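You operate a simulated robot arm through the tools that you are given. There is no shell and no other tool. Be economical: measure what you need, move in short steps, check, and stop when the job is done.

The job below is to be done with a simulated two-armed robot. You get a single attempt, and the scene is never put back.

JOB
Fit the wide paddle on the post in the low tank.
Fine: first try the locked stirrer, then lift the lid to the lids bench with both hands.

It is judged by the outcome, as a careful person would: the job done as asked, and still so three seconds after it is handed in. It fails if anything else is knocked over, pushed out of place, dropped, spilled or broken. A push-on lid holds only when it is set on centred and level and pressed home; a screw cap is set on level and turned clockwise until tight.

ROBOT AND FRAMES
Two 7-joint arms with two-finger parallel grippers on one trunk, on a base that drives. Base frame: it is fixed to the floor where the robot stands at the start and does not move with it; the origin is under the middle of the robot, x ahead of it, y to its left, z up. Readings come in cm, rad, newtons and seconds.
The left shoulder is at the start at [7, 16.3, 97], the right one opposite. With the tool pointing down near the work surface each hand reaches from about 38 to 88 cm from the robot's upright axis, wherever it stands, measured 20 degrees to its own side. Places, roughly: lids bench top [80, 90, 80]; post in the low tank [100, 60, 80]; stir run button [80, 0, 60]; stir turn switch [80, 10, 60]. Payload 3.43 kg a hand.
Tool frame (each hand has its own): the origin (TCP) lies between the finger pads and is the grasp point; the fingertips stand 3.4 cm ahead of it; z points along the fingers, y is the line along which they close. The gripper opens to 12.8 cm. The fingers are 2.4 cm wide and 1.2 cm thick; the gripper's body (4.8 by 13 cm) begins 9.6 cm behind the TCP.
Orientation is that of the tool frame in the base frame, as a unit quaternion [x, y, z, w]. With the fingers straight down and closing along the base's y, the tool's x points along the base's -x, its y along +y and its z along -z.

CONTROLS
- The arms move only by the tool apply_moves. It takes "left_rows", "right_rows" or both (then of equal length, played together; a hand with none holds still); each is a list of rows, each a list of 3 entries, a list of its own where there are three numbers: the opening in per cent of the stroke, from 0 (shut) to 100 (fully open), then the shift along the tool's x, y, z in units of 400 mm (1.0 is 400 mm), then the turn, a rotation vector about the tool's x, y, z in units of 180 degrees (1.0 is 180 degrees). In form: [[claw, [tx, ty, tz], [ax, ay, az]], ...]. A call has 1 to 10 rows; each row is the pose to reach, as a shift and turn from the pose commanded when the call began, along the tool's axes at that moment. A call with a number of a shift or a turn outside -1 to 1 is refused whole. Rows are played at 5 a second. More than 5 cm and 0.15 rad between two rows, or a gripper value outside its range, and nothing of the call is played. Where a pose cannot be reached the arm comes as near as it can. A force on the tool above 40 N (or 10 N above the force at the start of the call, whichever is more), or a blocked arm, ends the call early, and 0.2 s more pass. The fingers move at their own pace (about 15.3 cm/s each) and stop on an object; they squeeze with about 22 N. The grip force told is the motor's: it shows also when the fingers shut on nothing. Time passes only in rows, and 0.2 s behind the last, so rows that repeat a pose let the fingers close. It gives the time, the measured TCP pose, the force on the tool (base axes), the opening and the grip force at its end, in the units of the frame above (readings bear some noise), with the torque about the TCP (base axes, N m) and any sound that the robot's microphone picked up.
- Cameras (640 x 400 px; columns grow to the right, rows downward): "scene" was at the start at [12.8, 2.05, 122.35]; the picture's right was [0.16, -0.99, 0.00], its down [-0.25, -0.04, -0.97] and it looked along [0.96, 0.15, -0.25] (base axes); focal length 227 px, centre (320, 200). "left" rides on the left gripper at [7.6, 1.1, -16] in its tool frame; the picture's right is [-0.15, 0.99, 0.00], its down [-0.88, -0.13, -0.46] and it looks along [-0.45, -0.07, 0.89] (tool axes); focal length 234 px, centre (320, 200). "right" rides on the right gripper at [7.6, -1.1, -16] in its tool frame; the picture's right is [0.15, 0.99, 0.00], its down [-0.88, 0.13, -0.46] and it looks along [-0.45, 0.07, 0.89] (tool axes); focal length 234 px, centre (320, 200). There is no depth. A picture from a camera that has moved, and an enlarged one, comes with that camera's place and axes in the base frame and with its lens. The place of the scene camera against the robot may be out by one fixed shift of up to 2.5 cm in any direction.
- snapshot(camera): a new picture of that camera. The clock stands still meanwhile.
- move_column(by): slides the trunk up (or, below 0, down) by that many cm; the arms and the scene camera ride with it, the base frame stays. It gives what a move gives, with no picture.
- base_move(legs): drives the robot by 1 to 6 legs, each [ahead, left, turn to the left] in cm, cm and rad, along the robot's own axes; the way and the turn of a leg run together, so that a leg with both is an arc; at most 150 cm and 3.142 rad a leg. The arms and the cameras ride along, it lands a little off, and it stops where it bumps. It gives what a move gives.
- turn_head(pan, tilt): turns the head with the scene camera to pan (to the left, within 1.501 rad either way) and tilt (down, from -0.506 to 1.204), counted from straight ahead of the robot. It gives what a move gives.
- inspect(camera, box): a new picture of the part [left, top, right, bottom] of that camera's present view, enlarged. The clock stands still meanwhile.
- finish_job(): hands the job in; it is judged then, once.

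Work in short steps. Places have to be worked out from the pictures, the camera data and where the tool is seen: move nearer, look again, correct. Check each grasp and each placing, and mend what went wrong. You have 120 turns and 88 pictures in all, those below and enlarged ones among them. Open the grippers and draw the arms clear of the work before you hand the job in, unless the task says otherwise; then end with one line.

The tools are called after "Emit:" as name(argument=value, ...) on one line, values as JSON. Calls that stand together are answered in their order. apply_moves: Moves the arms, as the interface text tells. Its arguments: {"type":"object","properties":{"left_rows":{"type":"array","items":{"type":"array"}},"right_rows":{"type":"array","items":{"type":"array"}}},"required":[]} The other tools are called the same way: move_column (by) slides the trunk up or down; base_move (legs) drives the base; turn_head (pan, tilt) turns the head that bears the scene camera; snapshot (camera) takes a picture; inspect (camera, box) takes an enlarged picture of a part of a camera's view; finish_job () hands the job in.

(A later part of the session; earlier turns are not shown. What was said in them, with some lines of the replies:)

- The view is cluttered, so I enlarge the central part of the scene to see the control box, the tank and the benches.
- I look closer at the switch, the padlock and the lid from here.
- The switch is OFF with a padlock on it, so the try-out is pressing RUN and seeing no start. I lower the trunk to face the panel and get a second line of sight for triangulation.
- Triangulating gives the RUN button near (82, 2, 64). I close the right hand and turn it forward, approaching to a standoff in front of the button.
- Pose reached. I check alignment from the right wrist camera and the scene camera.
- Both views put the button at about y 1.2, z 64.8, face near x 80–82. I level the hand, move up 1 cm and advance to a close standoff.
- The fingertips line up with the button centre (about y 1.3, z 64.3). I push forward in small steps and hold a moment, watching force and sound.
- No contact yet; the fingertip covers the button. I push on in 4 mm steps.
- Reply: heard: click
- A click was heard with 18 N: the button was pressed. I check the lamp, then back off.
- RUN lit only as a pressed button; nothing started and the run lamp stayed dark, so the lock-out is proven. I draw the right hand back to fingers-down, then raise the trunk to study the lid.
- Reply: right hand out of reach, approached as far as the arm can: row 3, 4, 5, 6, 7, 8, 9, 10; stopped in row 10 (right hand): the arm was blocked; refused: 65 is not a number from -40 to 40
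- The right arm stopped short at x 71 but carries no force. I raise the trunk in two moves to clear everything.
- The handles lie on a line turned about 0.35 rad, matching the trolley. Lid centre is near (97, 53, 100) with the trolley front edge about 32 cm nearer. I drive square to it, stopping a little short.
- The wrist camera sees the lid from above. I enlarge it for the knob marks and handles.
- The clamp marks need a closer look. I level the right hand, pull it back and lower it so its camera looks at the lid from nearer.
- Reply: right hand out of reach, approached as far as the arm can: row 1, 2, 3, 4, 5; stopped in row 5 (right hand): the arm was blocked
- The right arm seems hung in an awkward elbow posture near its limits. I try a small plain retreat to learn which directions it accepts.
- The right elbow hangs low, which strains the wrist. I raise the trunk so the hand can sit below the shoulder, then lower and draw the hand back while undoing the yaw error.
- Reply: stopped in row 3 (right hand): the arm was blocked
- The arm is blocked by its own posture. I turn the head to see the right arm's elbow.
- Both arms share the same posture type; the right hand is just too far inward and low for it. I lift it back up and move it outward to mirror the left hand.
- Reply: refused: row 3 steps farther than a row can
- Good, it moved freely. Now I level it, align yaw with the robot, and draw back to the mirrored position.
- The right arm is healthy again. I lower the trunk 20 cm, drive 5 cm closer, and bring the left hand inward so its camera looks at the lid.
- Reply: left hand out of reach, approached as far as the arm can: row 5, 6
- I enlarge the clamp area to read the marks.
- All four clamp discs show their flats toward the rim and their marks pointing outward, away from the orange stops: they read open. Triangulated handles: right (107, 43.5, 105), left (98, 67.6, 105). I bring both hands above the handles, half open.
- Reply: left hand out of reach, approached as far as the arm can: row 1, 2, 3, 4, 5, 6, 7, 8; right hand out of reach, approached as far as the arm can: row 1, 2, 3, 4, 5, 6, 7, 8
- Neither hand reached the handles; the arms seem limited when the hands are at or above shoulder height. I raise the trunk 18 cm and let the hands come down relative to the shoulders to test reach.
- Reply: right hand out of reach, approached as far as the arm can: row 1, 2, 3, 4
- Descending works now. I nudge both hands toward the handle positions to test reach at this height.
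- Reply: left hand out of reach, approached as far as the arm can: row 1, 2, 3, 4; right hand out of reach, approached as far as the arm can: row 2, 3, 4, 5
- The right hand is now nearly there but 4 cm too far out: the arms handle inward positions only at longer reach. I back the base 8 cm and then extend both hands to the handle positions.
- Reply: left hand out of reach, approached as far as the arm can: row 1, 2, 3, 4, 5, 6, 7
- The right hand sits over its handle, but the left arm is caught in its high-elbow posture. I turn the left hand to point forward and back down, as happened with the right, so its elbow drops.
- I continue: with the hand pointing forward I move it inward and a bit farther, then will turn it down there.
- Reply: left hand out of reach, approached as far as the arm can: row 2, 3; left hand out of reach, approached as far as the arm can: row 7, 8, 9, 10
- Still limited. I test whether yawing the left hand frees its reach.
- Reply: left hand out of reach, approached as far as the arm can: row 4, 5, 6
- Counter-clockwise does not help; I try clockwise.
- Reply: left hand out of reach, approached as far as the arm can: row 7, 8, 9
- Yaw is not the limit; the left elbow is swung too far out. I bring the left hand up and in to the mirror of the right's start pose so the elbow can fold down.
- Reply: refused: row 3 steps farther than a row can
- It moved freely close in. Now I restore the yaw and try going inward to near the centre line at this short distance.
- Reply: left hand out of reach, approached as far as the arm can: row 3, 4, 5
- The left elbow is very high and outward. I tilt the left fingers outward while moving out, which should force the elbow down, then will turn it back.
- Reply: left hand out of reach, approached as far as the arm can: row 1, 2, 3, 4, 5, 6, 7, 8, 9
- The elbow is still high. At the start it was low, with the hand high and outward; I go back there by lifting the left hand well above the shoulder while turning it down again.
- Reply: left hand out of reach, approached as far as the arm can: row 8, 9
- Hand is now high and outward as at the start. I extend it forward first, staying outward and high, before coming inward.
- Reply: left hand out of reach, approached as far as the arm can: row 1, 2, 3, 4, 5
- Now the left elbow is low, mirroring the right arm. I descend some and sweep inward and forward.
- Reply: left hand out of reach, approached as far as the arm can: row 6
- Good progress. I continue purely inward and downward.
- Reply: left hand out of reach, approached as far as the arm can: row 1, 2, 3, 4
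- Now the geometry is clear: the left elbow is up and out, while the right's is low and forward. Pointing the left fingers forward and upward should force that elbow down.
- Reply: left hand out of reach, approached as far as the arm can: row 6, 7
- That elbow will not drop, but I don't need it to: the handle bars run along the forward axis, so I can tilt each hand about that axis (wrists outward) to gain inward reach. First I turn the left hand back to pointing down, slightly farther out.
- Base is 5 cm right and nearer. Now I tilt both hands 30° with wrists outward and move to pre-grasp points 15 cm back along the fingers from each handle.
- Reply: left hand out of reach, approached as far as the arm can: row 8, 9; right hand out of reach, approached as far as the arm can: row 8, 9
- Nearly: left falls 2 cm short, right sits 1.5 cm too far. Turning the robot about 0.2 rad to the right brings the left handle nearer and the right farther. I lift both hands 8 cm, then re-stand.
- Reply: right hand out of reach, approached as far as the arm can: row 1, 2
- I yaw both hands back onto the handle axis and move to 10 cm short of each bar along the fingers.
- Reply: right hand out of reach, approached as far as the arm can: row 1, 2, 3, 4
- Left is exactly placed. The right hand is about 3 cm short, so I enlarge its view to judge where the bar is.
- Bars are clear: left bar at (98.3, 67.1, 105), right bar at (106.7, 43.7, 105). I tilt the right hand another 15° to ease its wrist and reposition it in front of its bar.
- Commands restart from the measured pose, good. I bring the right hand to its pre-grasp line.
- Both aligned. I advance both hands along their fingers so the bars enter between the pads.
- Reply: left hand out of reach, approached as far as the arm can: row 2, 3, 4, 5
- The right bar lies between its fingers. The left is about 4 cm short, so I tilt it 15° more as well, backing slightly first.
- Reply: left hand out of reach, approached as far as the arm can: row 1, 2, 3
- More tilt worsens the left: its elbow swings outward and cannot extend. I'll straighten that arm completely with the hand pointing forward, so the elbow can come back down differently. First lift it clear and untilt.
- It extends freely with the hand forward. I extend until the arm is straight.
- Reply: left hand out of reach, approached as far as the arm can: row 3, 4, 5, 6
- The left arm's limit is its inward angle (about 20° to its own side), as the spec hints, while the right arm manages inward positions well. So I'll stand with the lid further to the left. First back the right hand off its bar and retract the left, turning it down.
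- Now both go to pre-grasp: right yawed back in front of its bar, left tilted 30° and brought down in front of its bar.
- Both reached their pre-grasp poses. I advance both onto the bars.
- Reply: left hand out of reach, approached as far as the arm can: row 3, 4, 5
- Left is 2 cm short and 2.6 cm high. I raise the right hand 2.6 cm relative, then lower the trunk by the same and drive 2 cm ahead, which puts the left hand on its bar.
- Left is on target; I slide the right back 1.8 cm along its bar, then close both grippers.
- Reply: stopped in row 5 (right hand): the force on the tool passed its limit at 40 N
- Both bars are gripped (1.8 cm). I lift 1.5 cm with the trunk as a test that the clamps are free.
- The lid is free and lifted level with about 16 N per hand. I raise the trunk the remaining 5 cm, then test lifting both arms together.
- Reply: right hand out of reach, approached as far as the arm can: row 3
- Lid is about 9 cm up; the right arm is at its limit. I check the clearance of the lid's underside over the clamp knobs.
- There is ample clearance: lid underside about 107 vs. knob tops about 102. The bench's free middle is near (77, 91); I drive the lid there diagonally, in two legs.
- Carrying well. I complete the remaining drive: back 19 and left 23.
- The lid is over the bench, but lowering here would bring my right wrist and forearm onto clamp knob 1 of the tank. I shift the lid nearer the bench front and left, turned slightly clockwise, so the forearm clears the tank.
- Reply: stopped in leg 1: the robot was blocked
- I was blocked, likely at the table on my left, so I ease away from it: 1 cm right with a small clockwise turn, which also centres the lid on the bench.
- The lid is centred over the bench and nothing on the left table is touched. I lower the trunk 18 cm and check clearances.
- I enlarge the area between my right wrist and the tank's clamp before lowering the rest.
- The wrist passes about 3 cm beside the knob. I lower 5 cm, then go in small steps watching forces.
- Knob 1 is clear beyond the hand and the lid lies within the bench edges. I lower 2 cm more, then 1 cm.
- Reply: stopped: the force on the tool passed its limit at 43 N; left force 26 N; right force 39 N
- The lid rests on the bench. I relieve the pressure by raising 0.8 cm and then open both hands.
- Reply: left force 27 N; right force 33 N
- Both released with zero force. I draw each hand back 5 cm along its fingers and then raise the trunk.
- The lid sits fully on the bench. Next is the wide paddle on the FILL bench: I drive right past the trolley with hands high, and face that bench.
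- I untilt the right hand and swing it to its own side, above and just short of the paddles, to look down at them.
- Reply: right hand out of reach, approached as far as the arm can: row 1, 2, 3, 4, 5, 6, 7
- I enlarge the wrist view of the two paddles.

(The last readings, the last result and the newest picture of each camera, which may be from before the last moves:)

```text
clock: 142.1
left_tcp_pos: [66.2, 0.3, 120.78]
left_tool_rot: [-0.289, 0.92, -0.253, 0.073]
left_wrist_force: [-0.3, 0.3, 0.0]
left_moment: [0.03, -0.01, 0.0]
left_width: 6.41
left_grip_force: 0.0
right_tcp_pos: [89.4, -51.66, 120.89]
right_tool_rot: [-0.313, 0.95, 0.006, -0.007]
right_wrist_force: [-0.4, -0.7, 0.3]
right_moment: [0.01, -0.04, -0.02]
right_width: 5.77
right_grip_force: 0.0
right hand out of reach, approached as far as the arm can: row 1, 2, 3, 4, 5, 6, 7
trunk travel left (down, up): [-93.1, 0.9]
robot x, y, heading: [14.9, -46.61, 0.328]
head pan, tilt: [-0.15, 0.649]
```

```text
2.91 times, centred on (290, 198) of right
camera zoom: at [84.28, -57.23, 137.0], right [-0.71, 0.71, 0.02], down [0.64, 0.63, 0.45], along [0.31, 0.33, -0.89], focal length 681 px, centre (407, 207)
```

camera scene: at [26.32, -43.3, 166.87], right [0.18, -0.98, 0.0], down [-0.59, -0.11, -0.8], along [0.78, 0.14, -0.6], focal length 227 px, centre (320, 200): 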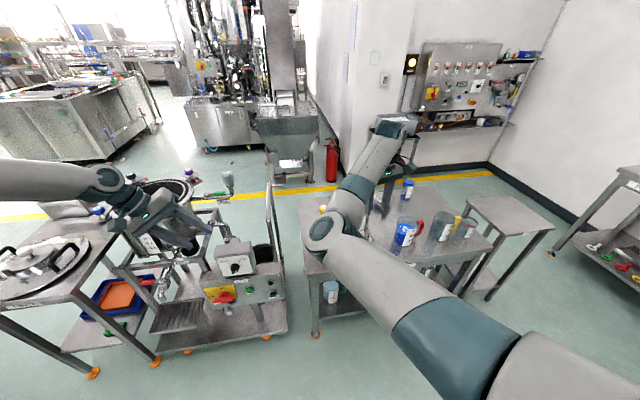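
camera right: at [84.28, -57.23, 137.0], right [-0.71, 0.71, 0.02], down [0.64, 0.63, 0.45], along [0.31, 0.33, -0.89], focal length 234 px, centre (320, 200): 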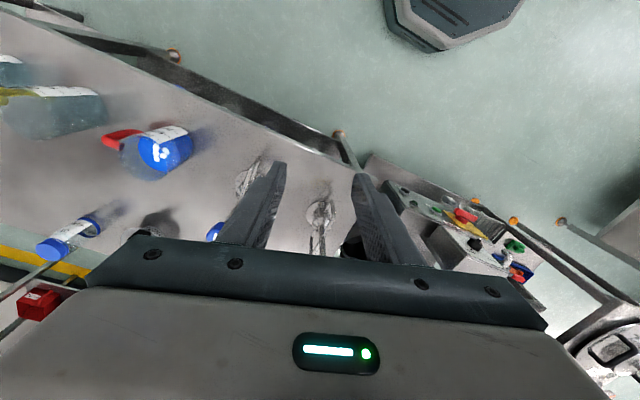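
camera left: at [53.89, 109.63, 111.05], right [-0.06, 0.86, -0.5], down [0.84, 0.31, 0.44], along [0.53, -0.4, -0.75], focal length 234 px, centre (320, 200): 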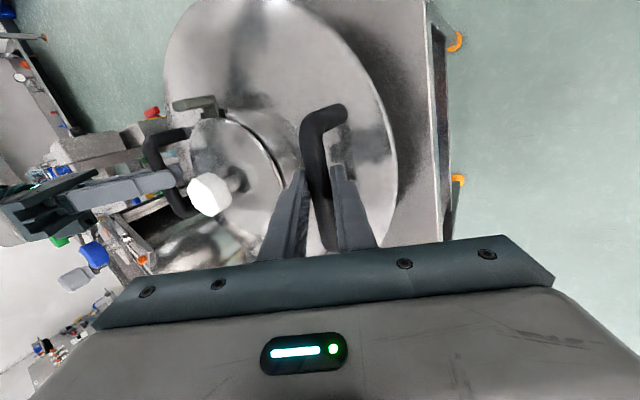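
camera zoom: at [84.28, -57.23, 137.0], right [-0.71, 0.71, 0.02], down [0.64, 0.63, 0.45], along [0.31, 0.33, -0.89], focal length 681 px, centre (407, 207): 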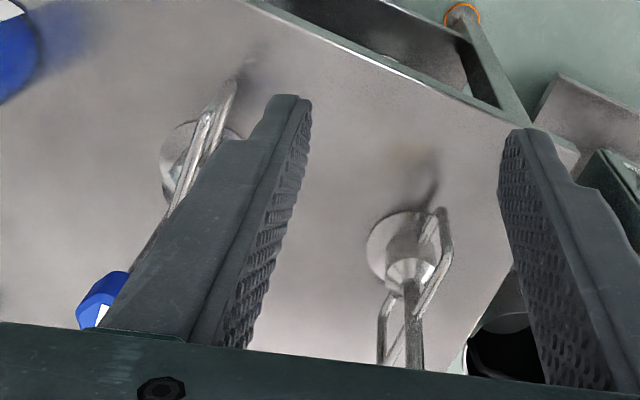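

The blue (wide) paddle stands near (116, −53) with its cap around z 100. I drive 20 cm ahead, square the hand up, open it wide and position it just short of the cap.

Emit:
base_move(legs=[[20, 0, 0]])

Emit:
apply_moves(right_rows=[[100, [0.03, -0.07, 0], [0, 0, 0.033]], [100, [0.06, -0.14, 0.02], [0, 0, 0.066]], [100, [0.1, -0.22, 0.05], [0, 0, 0.097]], [100, [0.1, -0.22, 0.05], [0, 0, 0.097]]])

Emit:
snapshot(camera="right")

```text
clock: 143.7
left_tcp_pos: [84.8, 6.84, 120.92]
left_tool_rot: [-0.287, 0.921, -0.254, 0.074]
left_wrist_force: [0.3, 1.5, 0.7]
left_moment: [0.02, -0.03, 0.04]
left_width: 6.41
left_grip_force: 0.0
right_tcp_pos: [107.98, -45.24, 121.06]
right_tool_rot: [-0.313, 0.95, 0.006, -0.007]
right_wrist_force: [0.1, 0.1, 0.1]
right_moment: [0.01, -0.06, -0.01]
right_width: 5.75
right_grip_force: 0.1
trunk travel left (down, up): [-93.1, 0.9]
robot x, y, heading: [33.36, -40.26, 0.335]
head pan, tilt: [-0.15, 0.649]
```

```text
clock: 144.7
left_tcp_pos: [85.18, 6.98, 120.61]
left_tool_rot: [-0.287, 0.921, -0.254, 0.072]
left_wrist_force: [0.5, 0.2, 0.4]
left_moment: [-0.01, 0.0, -0.01]
left_width: 6.4
left_grip_force: 0.1
right_tcp_pos: [110.53, -54.4, 118.84]
right_tool_rot: [-0.165, 0.986, 0.003, -0.009]
right_wrist_force: [0.0, 0.1, -0.2]
right_moment: [-0.02, 0.0, 0.02]
right_width: 12.8
right_grip_force: 0.1
trunk travel left (down, up): [-93.1, 0.9]
robot x, y, heading: [33.33, -40.5, 0.329]
head pan, tilt: [-0.15, 0.649]
```

```text
21 pictures are left
camera right: at [104.01, -58.04, 134.98], right [-0.46, 0.89, 0.01], down [0.8, 0.41, 0.44], along [0.39, 0.21, -0.9], focal length 234 px, centre (320, 200)
```

right: 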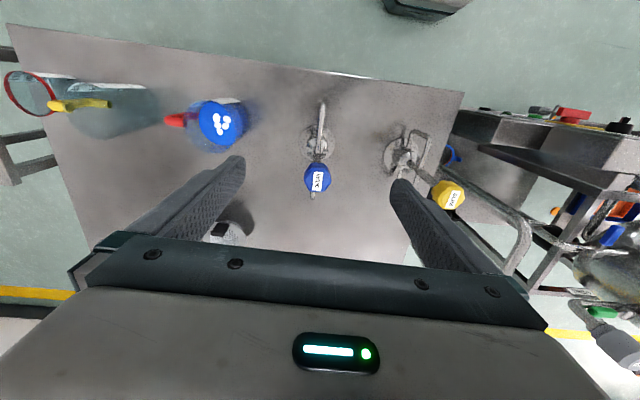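

The blue cap reads as the wide paddle; its wings run fore-and-aft, so closing sideways suits. I move directly above the cap and slightly down for a check.

Emit:
apply_moves(right_rows=[[70, [-0.06, 0.002, 0.05], [0, 0, 0]], [70, [-0.126, 0.004, 0.1], [0, 0, 0]], [70, [-0.126, 0.004, 0.17], [0, 0, 0]]])

Emit:
inspect(camera="right", box=[220, 120, 420, 260])

Emit:
inspect(camera="scene", box=[280, 100, 480, 280])

```text
clock: 145.5
left_tcp_pos: [85.12, 6.98, 120.63]
left_tool_rot: [-0.288, 0.921, -0.254, 0.072]
left_wrist_force: [-0.5, 0.0, 0.3]
left_moment: [0.0, -0.01, -0.03]
left_width: 6.4
left_grip_force: 0.1
right_tcp_pos: [114.94, -52.65, 112.03]
right_tool_rot: [-0.166, 0.986, 0.005, -0.009]
right_wrist_force: [-0.2, 0.1, 0.3]
right_moment: [0.01, -0.06, 0.01]
right_width: 8.96
right_grip_force: 0.0
trunk travel left (down, up): [-93.1, 0.9]
robot x, y, heading: [33.66, -40.96, 0.331]
head pan, tilt: [-0.15, 0.649]
```

```text
2.86 times, centred on (320, 190) of right
camera zoom: at [108.53, -56.3, 128.12], right [-0.46, 0.89, 0.01], down [0.8, 0.41, 0.44], along [0.39, 0.22, -0.9], focal length 669 px, centre (320, 229)
```

zoom: 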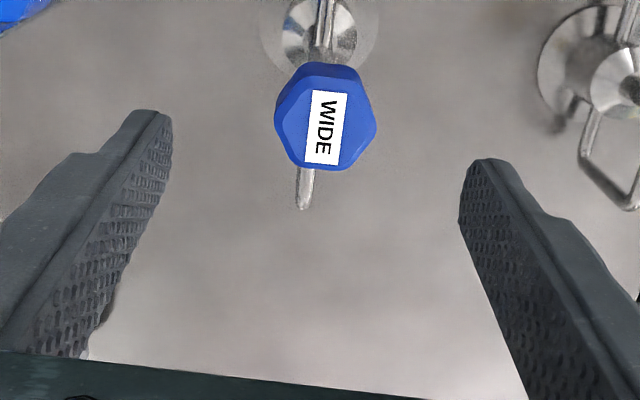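

```text
2.22 times, centred on (380, 190) of scene
camera zoom: at [45.27, -36.63, 166.87], right [0.18, -0.98, 0.0], down [-0.59, -0.11, -0.8], along [0.78, 0.14, -0.6], focal length 504 px, centre (187, 222)
```

zoom: 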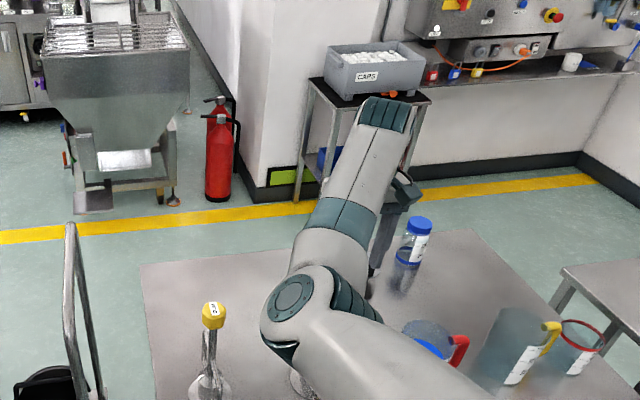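

The cap is labelled WIDE and lies right under the hand. I descend 9.5 cm around it with a 7 cm opening and close.

Emit:
apply_moves(right_rows=[[58, [-0.005, 0.007, 0.06], [0, 0, 0]], [58, [-0.008, 0.007, 0.12], [0, 0, 0]], [58, [-0.008, 0.007, 0.18], [0, 0, 0]], [58, [-0.008, 0.007, 0.235], [0, 0, 0]], [58, [-0.008, 0.007, 0.235], [0, 0, 0]]])

Emit:
inspect(camera="right", box=[220, 120, 420, 260])

```text
clock: 146.7
left_tcp_pos: [85.29, 6.95, 120.71]
left_tool_rot: [-0.286, 0.921, -0.254, 0.072]
left_wrist_force: [-0.4, -0.1, -0.5]
left_moment: [0.01, 0.0, -0.01]
left_width: 6.39
left_grip_force: 0.2
right_tcp_pos: [115.02, -52.2, 102.66]
right_tool_rot: [-0.166, 0.986, 0.004, -0.009]
right_wrist_force: [0.4, 0.5, 0.1]
right_moment: [0.01, 0.0, 0.0]
right_width: 7.41
right_grip_force: 0.1
trunk travel left (down, up): [-93.1, 0.9]
robot x, y, heading: [33.47, -40.28, 0.328]
head pan, tilt: [-0.15, 0.649]
```

```text
2.86 times, centred on (320, 190) of right
camera zoom: at [108.56, -55.84, 118.71], right [-0.46, 0.89, 0.01], down [0.8, 0.41, 0.44], along [0.39, 0.22, -0.9], focal length 669 px, centre (320, 229)
```

zoom: 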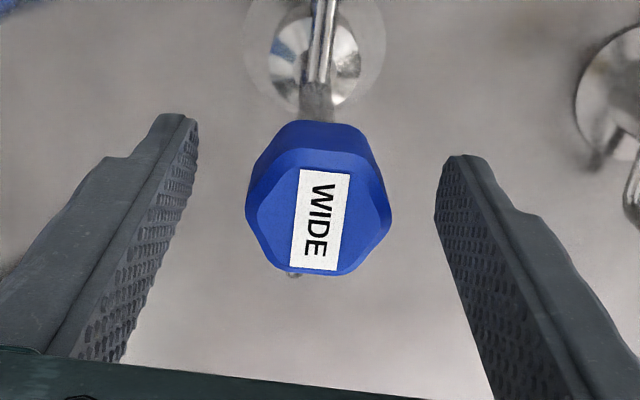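

Cap top is at about (116, −51.6, 100.3). I shift 1.1 cm forward and go 3.6 cm lower so the pads enclose the cap, then close.

Emit:
apply_moves(right_rows=[[58, [-0.028, 0.006, 0.03], [0, 0, 0]], [58, [-0.028, 0.006, 0.065], [0, 0, 0]], [58, [-0.028, 0.006, 0.092], [0, 0, 0]], [20, [-0.028, 0.006, 0.092], [0, 0, 0]], [0, [-0.028, 0.006, 0.092], [0, 0, 0]], [0, [-0.028, 0.006, 0.092], [0, 0, 0]], [0, [-0.028, 0.006, 0.092], [0, 0, 0]]])

Emit:
inspect(camera="right", box=[220, 120, 420, 260])

```text
clock: 148.3
left_tcp_pos: [85.17, 6.86, 120.64]
left_tool_rot: [-0.287, 0.921, -0.254, 0.072]
left_wrist_force: [-0.5, -0.4, -0.4]
left_moment: [0.0, -0.01, 0.0]
left_width: 6.38
left_grip_force: 0.1
right_tcp_pos: [116.04, -51.64, 98.89]
right_tool_rot: [-0.165, 0.986, 0.004, -0.008]
right_wrist_force: [-0.4, -2.6, 0.0]
right_moment: [-0.68, -0.06, -0.03]
right_width: 4.14
right_grip_force: 21.9
trunk travel left (down, up): [-93.1, 0.9]
robot x, y, heading: [33.96, -40.5, 0.335]
head pan, tilt: [-0.15, 0.649]
```

```text
2.86 times, centred on (320, 190) of right
camera zoom: at [109.54, -55.29, 115.03], right [-0.46, 0.89, 0.01], down [0.8, 0.41, 0.44], along [0.39, 0.21, -0.9], focal length 669 px, centre (320, 229)
```

zoom: 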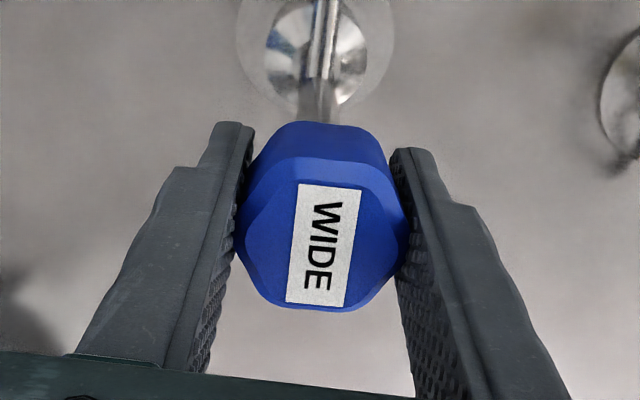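

The wide paddle's cap is firmly held (4.1 cm). I lift it straight up 28 cm.

Emit:
apply_moves(right_rows=[[0, [0, 0, -0.03], [0, 0, 0]], [0, [0, 0, -0.1], [0, 0, 0]], [0, [0, 0, -0.2], [0, 0, 0]], [0, [0, 0, -0.3], [0, 0, 0]], [0, [0, 0, -0.4], [0, 0, 0]], [0, [0, 0, -0.5], [0, 0, 0]], [0, [0, 0, -0.6], [0, 0, 0]], [0, [0, 0, -0.7], [0, 0, 0]]])

Emit:
snapshot(camera="right")

```text
clock: 150.1
left_tcp_pos: [85.08, 6.91, 120.57]
left_tool_rot: [-0.287, 0.921, -0.254, 0.073]
left_wrist_force: [-0.5, -0.2, -0.6]
left_moment: [-0.01, 0.01, 0.01]
left_width: 6.39
left_grip_force: 0.1
right_tcp_pos: [116.29, -51.67, 126.84]
right_tool_rot: [-0.165, 0.986, 0.005, -0.01]
right_wrist_force: [-0.2, -0.6, -6.3]
right_moment: [-0.03, 0.0, -0.02]
right_width: 4.1
right_grip_force: 22.1
trunk travel left (down, up): [-93.1, 0.9]
robot x, y, heading: [33.61, -40.16, 0.333]
head pan, tilt: [-0.15, 0.649]
```

```text
16 pictures are left
camera right: at [109.94, -55.35, 142.96], right [-0.46, 0.89, 0.01], down [0.8, 0.41, 0.44], along [0.39, 0.22, -0.9], focal length 234 px, centre (320, 200)
```

right: 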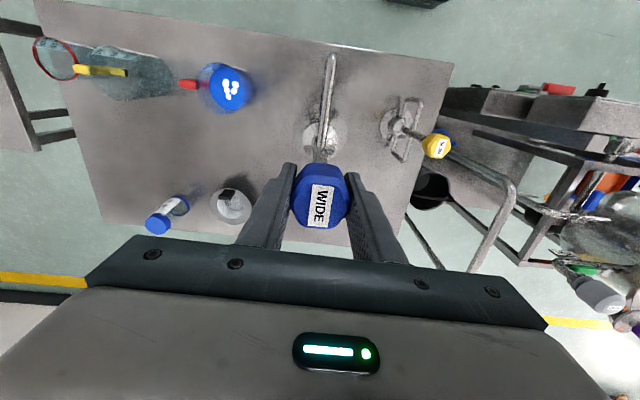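

Lifted cleanly (6 N). I raise it another 12 cm and check the hang against obstacles before driving.

Emit:
apply_moves(right_rows=[[0, [0.02, 0, -0.1], [0, 0, 0]], [0, [0.04, 0, -0.2], [0, 0, 0]], [0, [0.06, 0, -0.3], [0, 0, 0]]])

Emit:
snapshot(camera="scene")

```text
clock: 150.9
left_tcp_pos: [85.08, 6.88, 120.62]
left_tool_rot: [-0.288, 0.92, -0.254, 0.073]
left_wrist_force: [-0.6, 0.7, -1.2]
left_moment: [0.03, -0.03, 0.02]
left_width: 6.4
left_grip_force: 0.1
right_tcp_pos: [114.2, -52.44, 139.02]
right_tool_rot: [-0.166, 0.986, 0.004, -0.008]
right_wrist_force: [0.2, -0.2, -6.3]
right_moment: [-0.04, 0.0, -0.05]
right_width: 4.09
right_grip_force: 22.2
trunk travel left (down, up): [-93.1, 0.9]
robot x, y, heading: [33.37, -40.43, 0.336]
head pan, tilt: [-0.15, 0.649]
```

```text
15 pictures are left
camera scene: at [45.33, -36.62, 166.85], right [0.18, -0.98, 0.0], down [-0.59, -0.11, -0.8], along [0.78, 0.14, -0.6], focal length 227 px, centre (320, 200)
```

scene: 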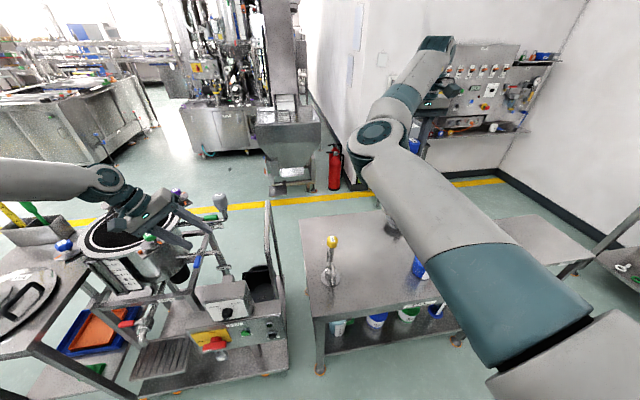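

Everything hangs clear. I drive left 88 cm, then ahead about 18 cm, keeping a margin.

Emit:
base_move(legs=[[0, 88, 0], [18, 0, 0.014]])

Emit:
turn_head(pan=-0.25, tilt=0.75)

Emit:
snapshot(camera="scene")

Emit:
snapshot(camera="right")

```text
clock: 156.7
left_tcp_pos: [72.47, 97.56, 120.79]
left_tool_rot: [-0.293, 0.919, -0.253, 0.075]
left_wrist_force: [-0.3, 0.4, 1.2]
left_moment: [0.01, -0.07, 0.0]
left_width: 6.42
left_grip_force: 0.1
right_tcp_pos: [102.22, 38.36, 139.04]
right_tool_rot: [-0.171, 0.985, 0.005, -0.007]
right_wrist_force: [-0.2, 0.2, -6.4]
right_moment: [0.0, -0.07, -0.01]
right_width: 4.06
right_grip_force: 22.3
trunk travel left (down, up): [-93.1, 0.9]
robot x, y, heading: [21.75, 49.93, 0.342]
head pan, tilt: [-0.15, 0.649]
```

```text
clock: 157.4
left_tcp_pos: [72.73, 97.67, 120.62]
left_tool_rot: [-0.293, 0.919, -0.254, 0.074]
left_wrist_force: [-1.0, 0.4, 0.3]
left_moment: [-0.01, -0.03, 0.01]
left_width: 6.4
left_grip_force: 0.0
right_tcp_pos: [102.57, 38.46, 138.91]
right_tool_rot: [-0.171, 0.985, 0.005, -0.009]
right_wrist_force: [-0.1, -0.5, -5.5]
right_moment: [-0.03, -0.03, 0.02]
right_width: 4.1
right_grip_force: 21.7
trunk travel left (down, up): [-93.1, 0.9]
robot x, y, heading: [21.52, 49.54, 0.343]
head pan, tilt: [-0.25, 0.75]
```

```text
14 pictures are left
camera scene: at [33.13, 52.63, 166.01], right [0.09, -1.0, 0.0], down [-0.68, -0.06, -0.73], along [0.73, 0.07, -0.68], focal length 227 px, centre (320, 200)
```

scene: 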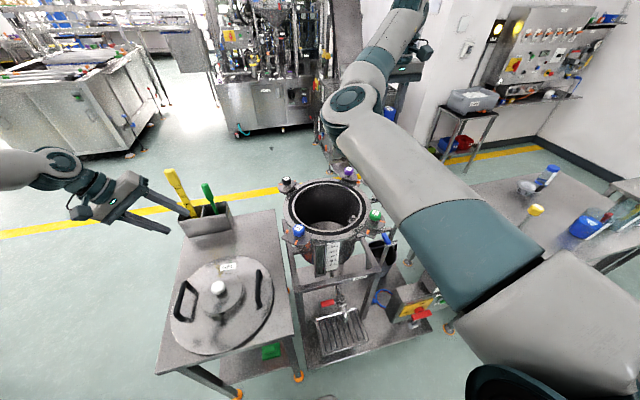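

```text
13 pictures are left
camera right: at [96.07, 34.65, 155.11], right [-0.47, 0.88, 0.01], down [0.79, 0.42, 0.44], along [0.39, 0.22, -0.9], focal length 234 px, centre (320, 200)
```

right: 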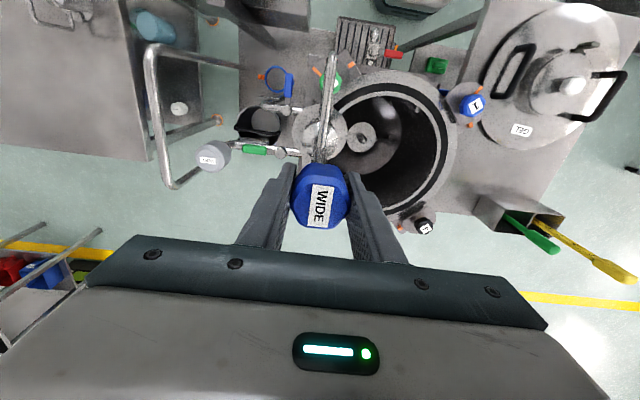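

The post is visible at the tank's middle. I enlarge it with the paddle's lower end.

Emit:
inspect(camera="right", box=[290, 40, 450, 190])

Emit:
inspect(camera="scene", box=[270, 155, 390, 275])

```text
2.67 times, centred on (370, 115) of right
camera zoom: at [96.07, 34.65, 155.11], right [-0.47, 0.88, 0.01], down [0.79, 0.42, 0.44], along [0.39, 0.22, -0.9], focal length 624 px, centre (187, 427)
```

zoom: 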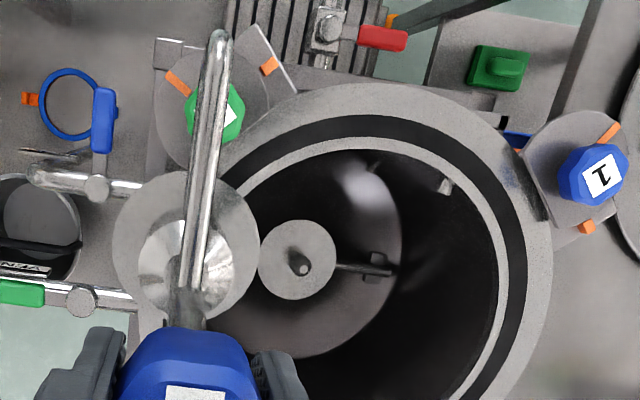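

```text
3.33 times, centred on (330, 215) of scene
camera zoom: at [33.13, 52.63, 166.01], right [0.09, -1.0, 0.0], down [-0.68, -0.06, -0.73], along [0.73, 0.07, -0.68], focal length 756 px, centre (287, 150)
```

zoom: 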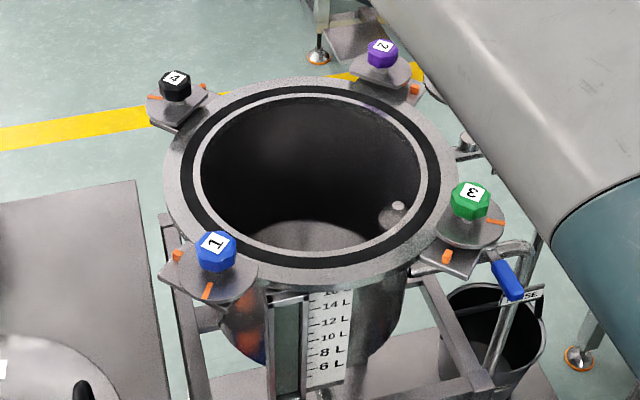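

The paddle hangs about 29 cm below the grip; the post (a plate with a pin) shows at the tank's centre. I drive 6 cm ahead and bring the paddle to just beside the post for a second sighting.

Emit:
base_move(legs=[[6, 0, 0]])

Emit:
apply_moves(right_rows=[[0, [-0.004, 0.08, 0], [0, 0, 0]], [0, [-0.008, 0.155, 0], [0, 0, 0]], [0, [-0.008, 0.155, 0], [0, 0, 0]]])

Emit:
inspect(camera="right", box=[260, 40, 420, 190])

```text
clock: 158.4
left_tcp_pos: [77.36, 99.26, 121.19]
left_tool_rot: [-0.292, 0.919, -0.253, 0.077]
left_wrist_force: [-0.8, -1.0, 0.0]
left_moment: [0.05, -0.05, 0.06]
left_width: 6.42
left_grip_force: 0.0
right_tcp_pos: [107.02, 40.04, 139.61]
right_tool_rot: [-0.172, 0.985, 0.006, -0.005]
right_wrist_force: [-1.6, -1.1, -4.0]
right_moment: [0.01, -0.02, 0.0]
right_width: 4.11
right_grip_force: 21.2
trunk travel left (down, up): [-93.1, 0.9]
robot x, y, heading: [27.2, 51.83, 0.344]
head pan, tilt: [-0.25, 0.75]
```

```text
clock: 159.2
left_tcp_pos: [78.29, 99.55, 120.72]
left_tool_rot: [-0.294, 0.919, -0.252, 0.073]
left_wrist_force: [-1.0, -0.1, 0.2]
left_moment: [0.0, 0.03, 0.02]
left_width: 6.38
left_grip_force: 0.1
right_tcp_pos: [106.3, 46.45, 139.02]
right_tool_rot: [-0.172, 0.985, 0.005, -0.01]
right_wrist_force: [0.0, -1.3, -5.3]
right_moment: [0.01, 0.03, 0.02]
right_width: 4.09
right_grip_force: 21.9
trunk travel left (down, up): [-93.1, 0.9]
robot x, y, heading: [26.58, 51.78, 0.344]
head pan, tilt: [-0.25, 0.75]
```

```text
2.67 times, centred on (340, 115) of right
camera zoom: at [99.9, 42.62, 155.2], right [-0.47, 0.88, 0.01], down [0.79, 0.42, 0.44], along [0.39, 0.22, -0.9], focal length 624 px, centre (267, 427)
```

zoom: 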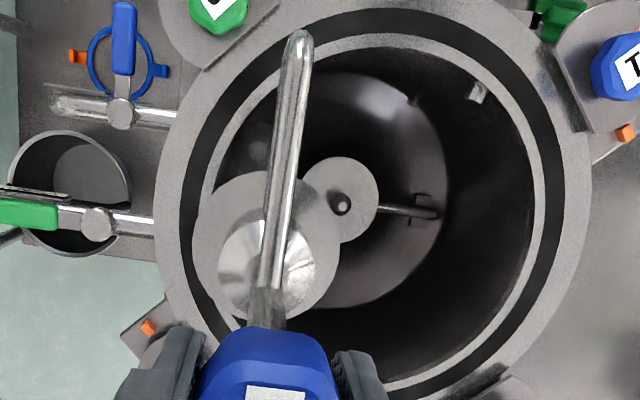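

Two sightings agree: the post axis is at (103.7, 55.7), plate z about 74, pin tip about 78.5; the paddle's foot is 25 cm below the grip and vertical. I move right above it and start down.

Emit:
apply_moves(right_rows=[[0, [-0.006, 0.08, 0], [0, 0, 0]], [0, [-0.012, 0.16, 0], [0, 0, 0]], [0, [-0.018, 0.24, 0], [0, 0, 0]], [0, [-0.018, 0.24, 0.08], [0, 0, 0]], [0, [-0.018, 0.24, 0.16], [0, 0, 0]], [0, [-0.018, 0.24, 0.24], [0, 0, 0]], [0, [-0.018, 0.24, 0.24], [0, 0, 0]]])

```text
clock: 160.8
left_tcp_pos: [78.26, 99.62, 120.63]
left_tool_rot: [-0.294, 0.919, -0.253, 0.073]
left_wrist_force: [-0.2, -0.9, -0.9]
left_moment: [-0.01, 0.0, -0.01]
left_width: 6.39
left_grip_force: 0.0
right_tcp_pos: [105.53, 55.68, 129.33]
right_tool_rot: [-0.17, 0.985, 0.004, -0.009]
right_wrist_force: [-0.1, -0.1, -6.1]
right_moment: [0.0, 0.0, 0.01]
right_width: 4.07
right_grip_force: 21.6
right hand out of reach, approached as far as the arm can: row 2, 3, 4, 5, 6, 7
trunk travel left (down, up): [-93.1, 0.9]
robot x, y, heading: [27.02, 51.6, 0.342]
head pan, tilt: [-0.25, 0.75]
```

The right arm wants more distance there. I step the base back 4 and left 6 cm and re-approach the spot.

Emit:
base_move(legs=[[-4, 6, 0]])

```text
clock: 161.8
left_tcp_pos: [73.46, 102.97, 120.57]
left_tool_rot: [-0.291, 0.921, -0.25, 0.071]
left_wrist_force: [1.2, -0.5, -0.3]
left_moment: [0.07, 0.09, -0.01]
left_width: 6.4
left_grip_force: 0.0
right_tcp_pos: [100.87, 58.82, 128.73]
right_tool_rot: [-0.168, 0.986, 0.007, -0.012]
right_wrist_force: [1.4, -1.1, -7.2]
right_moment: [0.01, 0.01, 0.03]
right_width: 4.06
right_grip_force: 21.8
trunk travel left (down, up): [-93.1, 0.9]
robot x, y, heading: [21.84, 56.19, 0.34]
head pan, tilt: [-0.25, 0.75]
```

Emit:
apply_moves(right_rows=[[0, [-0.02, -0.05, 0], [0, 0, 0]], [0, [-0.04, -0.096, 0], [0, 0, 0]], [0, [-0.04, -0.096, 0.04], [0, 0, 0]], [0, [-0.04, -0.096, 0.08], [0, 0, 0]], [0, [-0.04, -0.096, 0.08], [0, 0, 0]]])

Emit:
inspect(camera="right", box=[240, 40, 400, 190])

```text
clock: 163.0
left_tcp_pos: [73.08, 103.38, 120.65]
left_tool_rot: [-0.291, 0.92, -0.253, 0.072]
left_wrist_force: [0.0, -0.3, 0.4]
left_moment: [0.0, 0.01, -0.02]
left_width: 6.37
left_grip_force: 0.0
right_tcp_pos: [102.83, 56.06, 125.87]
right_tool_rot: [-0.167, 0.986, 0.004, -0.009]
right_wrist_force: [0.3, -0.8, -6.1]
right_moment: [-0.01, -0.01, 0.0]
right_width: 4.09
right_grip_force: 21.9
trunk travel left (down, up): [-93.1, 0.9]
robot x, y, heading: [21.24, 55.41, 0.339]
head pan, tilt: [-0.25, 0.75]
```

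```text
2.67 times, centred on (320, 115) of right
camera zoom: at [96.44, 52.4, 142.0], right [-0.46, 0.89, 0.02], down [0.8, 0.41, 0.44], along [0.39, 0.22, -0.9], focal length 624 px, centre (320, 427)
```

zoom: 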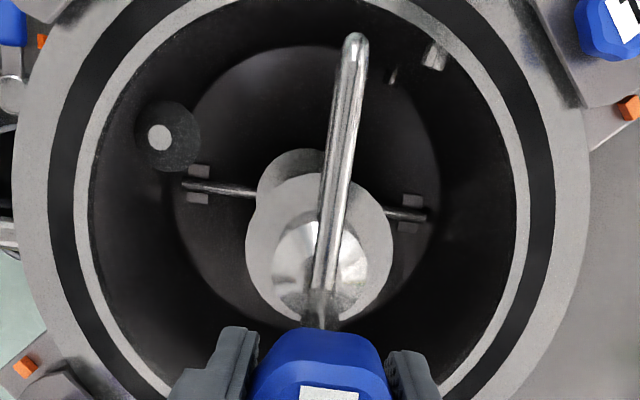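

The post's plate shows slightly left of the paddle's foot; projecting straight down, the foot needs about 1.3 cm to the right-hand side (image left). I correct and lower 12 cm, then look again.

Emit:
apply_moves(right_rows=[[0, [0, -0.032, 0.0], [0, 0, 0]], [0, [0, -0.032, 0.06], [0, 0, 0]], [0, [0, -0.032, 0.13], [0, 0, 0]], [0, [0, -0.032, 0.2], [0, 0, 0]], [0, [0, -0.032, 0.27], [0, 0, 0]], [0, [0, -0.032, 0.3], [0, 0, 0]], [0, [0, -0.032, 0.3], [0, 0, 0]]])

Emit:
inspect(camera="right", box=[240, 40, 400, 190])

```text
clock: 164.6
left_tcp_pos: [72.78, 103.63, 120.74]
left_tool_rot: [-0.291, 0.92, -0.254, 0.074]
left_wrist_force: [0.2, 0.0, -0.3]
left_moment: [0.01, -0.01, -0.01]
left_width: 6.4
left_grip_force: 0.0
right_tcp_pos: [102.76, 55.16, 114.06]
right_tool_rot: [-0.169, 0.986, 0.004, -0.009]
right_wrist_force: [0.2, -0.2, -5.4]
right_moment: [-0.01, -0.01, -0.02]
right_width: 4.1
right_grip_force: 22.4
trunk travel left (down, up): [-93.1, 0.9]
robot x, y, heading: [21.9, 56.03, 0.333]
head pan, tilt: [-0.25, 0.75]
```

```text
2.67 times, centred on (320, 115) of right
camera zoom: at [96.46, 51.48, 130.13], right [-0.47, 0.88, 0.01], down [0.8, 0.41, 0.44], along [0.39, 0.22, -0.9], focal length 624 px, centre (320, 427)
```

zoom: 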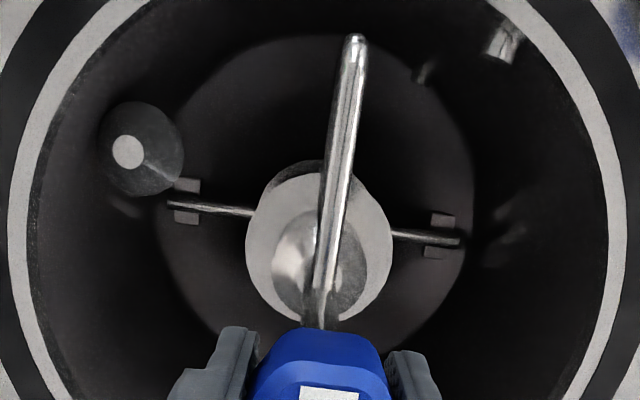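

Foot and post plate are now aligned within about 2 mm. I lower to just above the pin, then continue in small steps.

Emit:
apply_moves(right_rows=[[0, [0, 0, 0.06], [0, 0, 0]], [0, [0, 0, 0.13], [0, 0, 0]], [0, [0, 0, 0.2], [0, 0, 0]], [0, [0, 0, 0.24], [0, 0, 0]], [0, [0, 0, 0.25], [0, 0, 0]], [0, [0, 0, 0.262], [0, 0, 0]], [0, [0, 0, 0.275], [0, 0, 0]], [0, [0, 0, 0.287], [0, 0, 0]]])

```text
clock: 166.4
left_tcp_pos: [72.89, 103.6, 120.62]
left_tool_rot: [-0.291, 0.919, -0.254, 0.074]
left_wrist_force: [0.2, -0.6, 0.8]
left_moment: [0.03, -0.01, -0.01]
left_width: 6.38
left_grip_force: 0.0
right_tcp_pos: [102.64, 55.17, 102.52]
right_tool_rot: [-0.167, 0.986, 0.004, -0.009]
right_wrist_force: [1.8, 0.3, -3.8]
right_moment: [0.04, -0.65, 0.01]
right_width: 4.0
right_grip_force: 21.7
trunk travel left (down, up): [-93.1, 0.9]
robot x, y, heading: [21.53, 56.28, 0.333]
head pan, tilt: [-0.25, 0.75]
```

There is a light sideways contact (post pushing the foot toward +x), so the pin is entering. I ease 2 mm that way and continue down gently.

Emit:
apply_moves(right_rows=[[0, [-0.005, -0.002, 0.0], [0, 0, 0]], [0, [-0.005, -0.002, 0.012], [0, 0, 0]], [0, [-0.005, -0.002, 0.024], [0, 0, 0]], [0, [-0.005, -0.002, 0.036], [0, 0, 0]], [0, [-0.005, -0.002, 0.048], [0, 0, 0]]])

```text
clock: 167.6
left_tcp_pos: [72.87, 103.61, 120.58]
left_tool_rot: [-0.291, 0.92, -0.253, 0.072]
left_wrist_force: [0.0, 0.1, -1.1]
left_moment: [0.02, 0.02, 0.0]
left_width: 6.39
left_grip_force: 0.1
right_tcp_pos: [102.75, 55.15, 100.5]
right_tool_rot: [-0.168, 0.986, 0.004, -0.009]
right_wrist_force: [1.6, 0.9, -5.0]
right_moment: [0.07, -0.28, -0.01]
right_width: 4.11
right_grip_force: 21.5
trunk travel left (down, up): [-93.1, 0.9]
robot x, y, heading: [21.62, 56.16, 0.346]
head pan, tilt: [-0.25, 0.75]
```

It keeps sliding down with only light side force — engaged. I continue until it bottoms.

Emit:
apply_moves(right_rows=[[0, [-0.003, 0, 0.012], [0, 0, 0]], [0, [-0.003, 0, 0.025], [0, 0, 0]], [0, [-0.003, 0, 0.037], [0, 0, 0]], [0, [-0.003, 0, 0.05], [0, 0, 0]], [0, [-0.003, 0, 0.062], [0, 0, 0]], [0, [-0.003, 0, 0.075], [0, 0, 0]]])

```text
clock: 169.0
left_tcp_pos: [72.57, 103.64, 120.77]
left_tool_rot: [-0.29, 0.92, -0.253, 0.074]
left_wrist_force: [0.1, -0.2, 0.4]
left_moment: [0.0, -0.01, 0.02]
left_width: 6.39
left_grip_force: 0.0
right_tcp_pos: [102.6, 55.26, 97.61]
right_tool_rot: [-0.167, 0.986, 0.004, -0.007]
right_wrist_force: [2.0, 2.8, 18.4]
right_moment: [-0.37, -0.17, 0.08]
right_width: 4.08
right_grip_force: 22.1
trunk travel left (down, up): [-93.1, 0.9]
robot x, y, heading: [21.28, 55.93, 0.341]
head pan, tilt: [-0.25, 0.75]
```

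It bottomed with about 24 N at z 97.6. I press a little more to make sure it is home, then look.

Emit:
apply_moves(right_rows=[[0, [0, 0, 0.006], [0, 0, 0]], [0, [0, 0, 0.012], [0, 0, 0]], [0, [0, 0, 0.012], [0, 0, 0]]])

Emit:
inspect(camera="right", box=[230, 40, 410, 200])

```text
clock: 169.8
left_tcp_pos: [72.58, 103.57, 120.78]
left_tool_rot: [-0.29, 0.92, -0.254, 0.075]
left_wrist_force: [0.1, 0.5, -0.1]
left_moment: [-0.02, 0.0, 0.0]
left_width: 6.42
left_grip_force: 0.1
right_tcp_pos: [102.76, 55.38, 97.19]
right_tool_rot: [-0.168, 0.986, 0.004, -0.007]
right_wrist_force: [1.5, 1.7, 18.8]
right_moment: [-0.51, -0.23, -0.01]
right_width: 4.06
right_grip_force: 22.2
trunk travel left (down, up): [-93.1, 0.9]
robot x, y, heading: [21.4, 55.63, 0.341]
head pan, tilt: [-0.25, 0.75]
```

```text
2.50 times, centred on (320, 120) of right
camera zoom: at [96.24, 51.61, 113.39], right [-0.47, 0.88, 0.01], down [0.79, 0.41, 0.45], along [0.39, 0.22, -0.9], focal length 585 px, centre (320, 400)
```

zoom: 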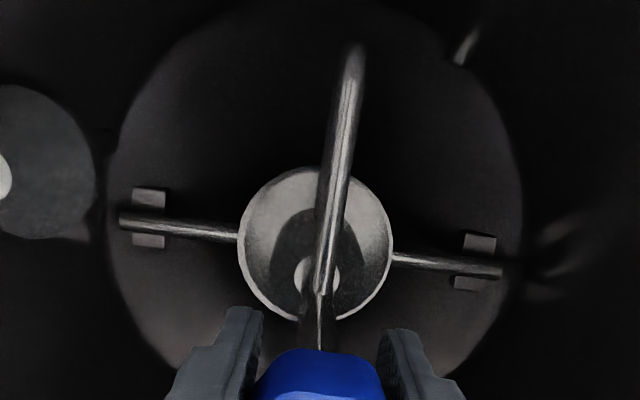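

The cap slid up in my grip, meaning the paddle stopped on the plate. I open, rise, close the fingers and press the cap top straight down to make sure it is fully home.

Emit:
apply_moves(right_rows=[[30, [0, 0, 0], [0, 0, 0]], [58, [0, 0, 0], [0, 0, 0]], [58, [0, 0, -0.05], [0, 0, 0]], [58, [0, 0, -0.15], [0, 0, 0]], [58, [0, 0, -0.27], [0, 0, 0]], [0, [0, 0, -0.27], [0, 0, 0]], [0, [0, 0, -0.27], [0, 0, 0]], [0, [0, 0, -0.27], [0, 0, 0]]])

Emit:
inspect(camera="right", box=[230, 60, 410, 220])

```text
clock: 171.6
left_tcp_pos: [72.77, 103.55, 120.73]
left_tool_rot: [-0.291, 0.92, -0.253, 0.073]
left_wrist_force: [-0.2, -0.6, -0.6]
left_moment: [0.03, -0.02, 0.03]
left_width: 6.41
left_grip_force: 0.0
right_tcp_pos: [103.21, 55.01, 107.84]
right_tool_rot: [-0.167, 0.986, 0.004, -0.009]
right_wrist_force: [0.0, -0.4, -0.5]
right_moment: [-0.03, 0.01, 0.02]
right_width: 0.0
right_grip_force: 21.6
trunk travel left (down, up): [-93.1, 0.9]
robot x, y, heading: [21.34, 55.8, 0.341]
head pan, tilt: [-0.25, 0.75]
```

```text
2.50 times, centred on (320, 140) of right
camera zoom: at [96.81, 51.31, 123.98], right [-0.47, 0.88, 0.01], down [0.8, 0.41, 0.44], along [0.39, 0.22, -0.9], focal length 585 px, centre (320, 350)
```

zoom: 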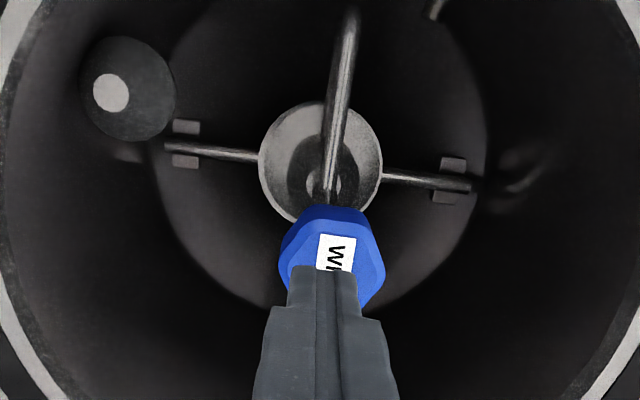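

The paddle stands upright on its own. The closed fingertips are over the cap; I press down slowly.

Emit:
apply_moves(right_rows=[[0, [0.008, 0.002, 0.04], [0, 0, 0]], [0, [0.008, 0.002, 0.07], [0, 0, 0]], [0, [0.008, 0.002, 0.08], [0, 0, 0]], [0, [0.008, 0.002, 0.09], [0, 0, 0]], [0, [0.008, 0.002, 0.1], [0, 0, 0]]])

```text
clock: 172.8
left_tcp_pos: [72.71, 103.57, 120.84]
left_tool_rot: [-0.291, 0.919, -0.254, 0.075]
left_wrist_force: [0.3, -0.7, 0.2]
left_moment: [-0.01, 0.05, -0.01]
left_width: 6.39
left_grip_force: 0.1
right_tcp_pos: [103.26, 55.23, 105.14]
right_tool_rot: [-0.167, 0.986, 0.005, 0.001]
right_wrist_force: [-5.5, -0.7, 22.2]
right_moment: [-0.12, 0.43, -0.05]
right_width: 0.0
right_grip_force: 21.7
trunk travel left (down, up): [-93.1, 0.9]
robot x, y, heading: [20.89, 56.06, 0.335]
head pan, tilt: [-0.25, 0.75]
stopped in row 5 (right hand): the force on the tool passed its limit at 44 N (the readings are from after the stop); the commanded pose is now the measured one
```

It took 44 N without moving: the cap top is at 101.8, matching a foot seated on the plate. I rise clear and drive back, then take final looks.

Emit:
apply_moves(right_rows=[[0, [0, 0, -0.05], [0, 0, 0]], [0, [0, 0, -0.15], [0, 0, 0]], [0, [0, 0, -0.25], [0, 0, 0]], [0, [0, 0, -0.35], [0, 0, 0]], [40, [0, 0, -0.45], [0, 0, 0]]])

Emit:
base_move(legs=[[-25, 0, 0]])

Emit:
snapshot(camera="scene")

Emit:
snapshot(camera="right")

```text
clock: 174.0
left_tcp_pos: [72.86, 103.38, 120.69]
left_tool_rot: [-0.29, 0.92, -0.254, 0.074]
left_wrist_force: [-0.3, -0.2, 0.0]
left_moment: [0.01, 0.01, 0.0]
left_width: 6.4
left_grip_force: 0.1
right_tcp_pos: [103.23, 54.98, 122.73]
right_tool_rot: [-0.167, 0.986, 0.004, -0.002]
right_wrist_force: [0.3, -0.2, 0.2]
right_moment: [0.04, -0.02, -0.01]
right_width: 5.12
right_grip_force: 0.1
trunk travel left (down, up): [-93.1, 0.9]
robot x, y, heading: [21.66, 55.74, 0.338]
head pan, tilt: [-0.25, 0.75]
```

```text
clock: 175.8
left_tcp_pos: [50.01, 95.59, 120.47]
left_tool_rot: [-0.293, 0.919, -0.252, 0.073]
left_wrist_force: [0.7, 0.3, 0.3]
left_moment: [0.01, 0.0, 0.0]
left_width: 6.4
left_grip_force: 0.2
right_tcp_pos: [80.49, 47.24, 122.56]
right_tool_rot: [-0.169, 0.986, 0.003, -0.004]
right_wrist_force: [0.3, 0.6, -0.8]
right_moment: [-0.01, 0.03, -0.01]
right_width: 5.11
right_grip_force: 0.1
trunk travel left (down, up): [-93.1, 0.9]
robot x, y, heading: [-1.42, 47.57, 0.34]
head pan, tilt: [-0.25, 0.75]
```

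```text
5 pictures are left
camera scene: at [10.32, 50.82, 165.96], right [0.09, -1.0, 0.0], down [-0.68, -0.06, -0.73], along [0.73, 0.07, -0.68], focal length 227 px, centre (320, 200)
```

scene: 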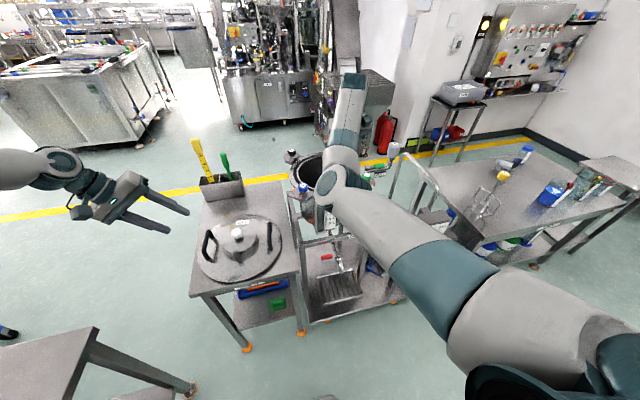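

```text
4 pictures are left
camera right: at [73.92, 43.5, 138.59], right [-0.47, 0.88, 0.01], down [0.79, 0.41, 0.45], along [0.4, 0.22, -0.89], focal length 234 px, centre (320, 200)
```

right: 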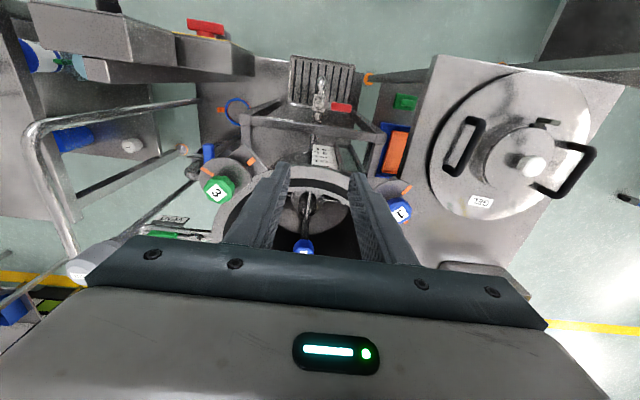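

The paddle stands upright on the post, the lid lies flat within the lids bench edges, and both hands are open and clear of the work. I hand it in.

Emit:
finish_job()

```text
The job is handed in.
```

The wide paddle is on the post in the low tank, pressed with 44 N without shifting. I tried the locked stirrer first: RUN clicked and lit while pressed, but nothing started. The lid was then lifted with both hands and now lies on the lids bench.
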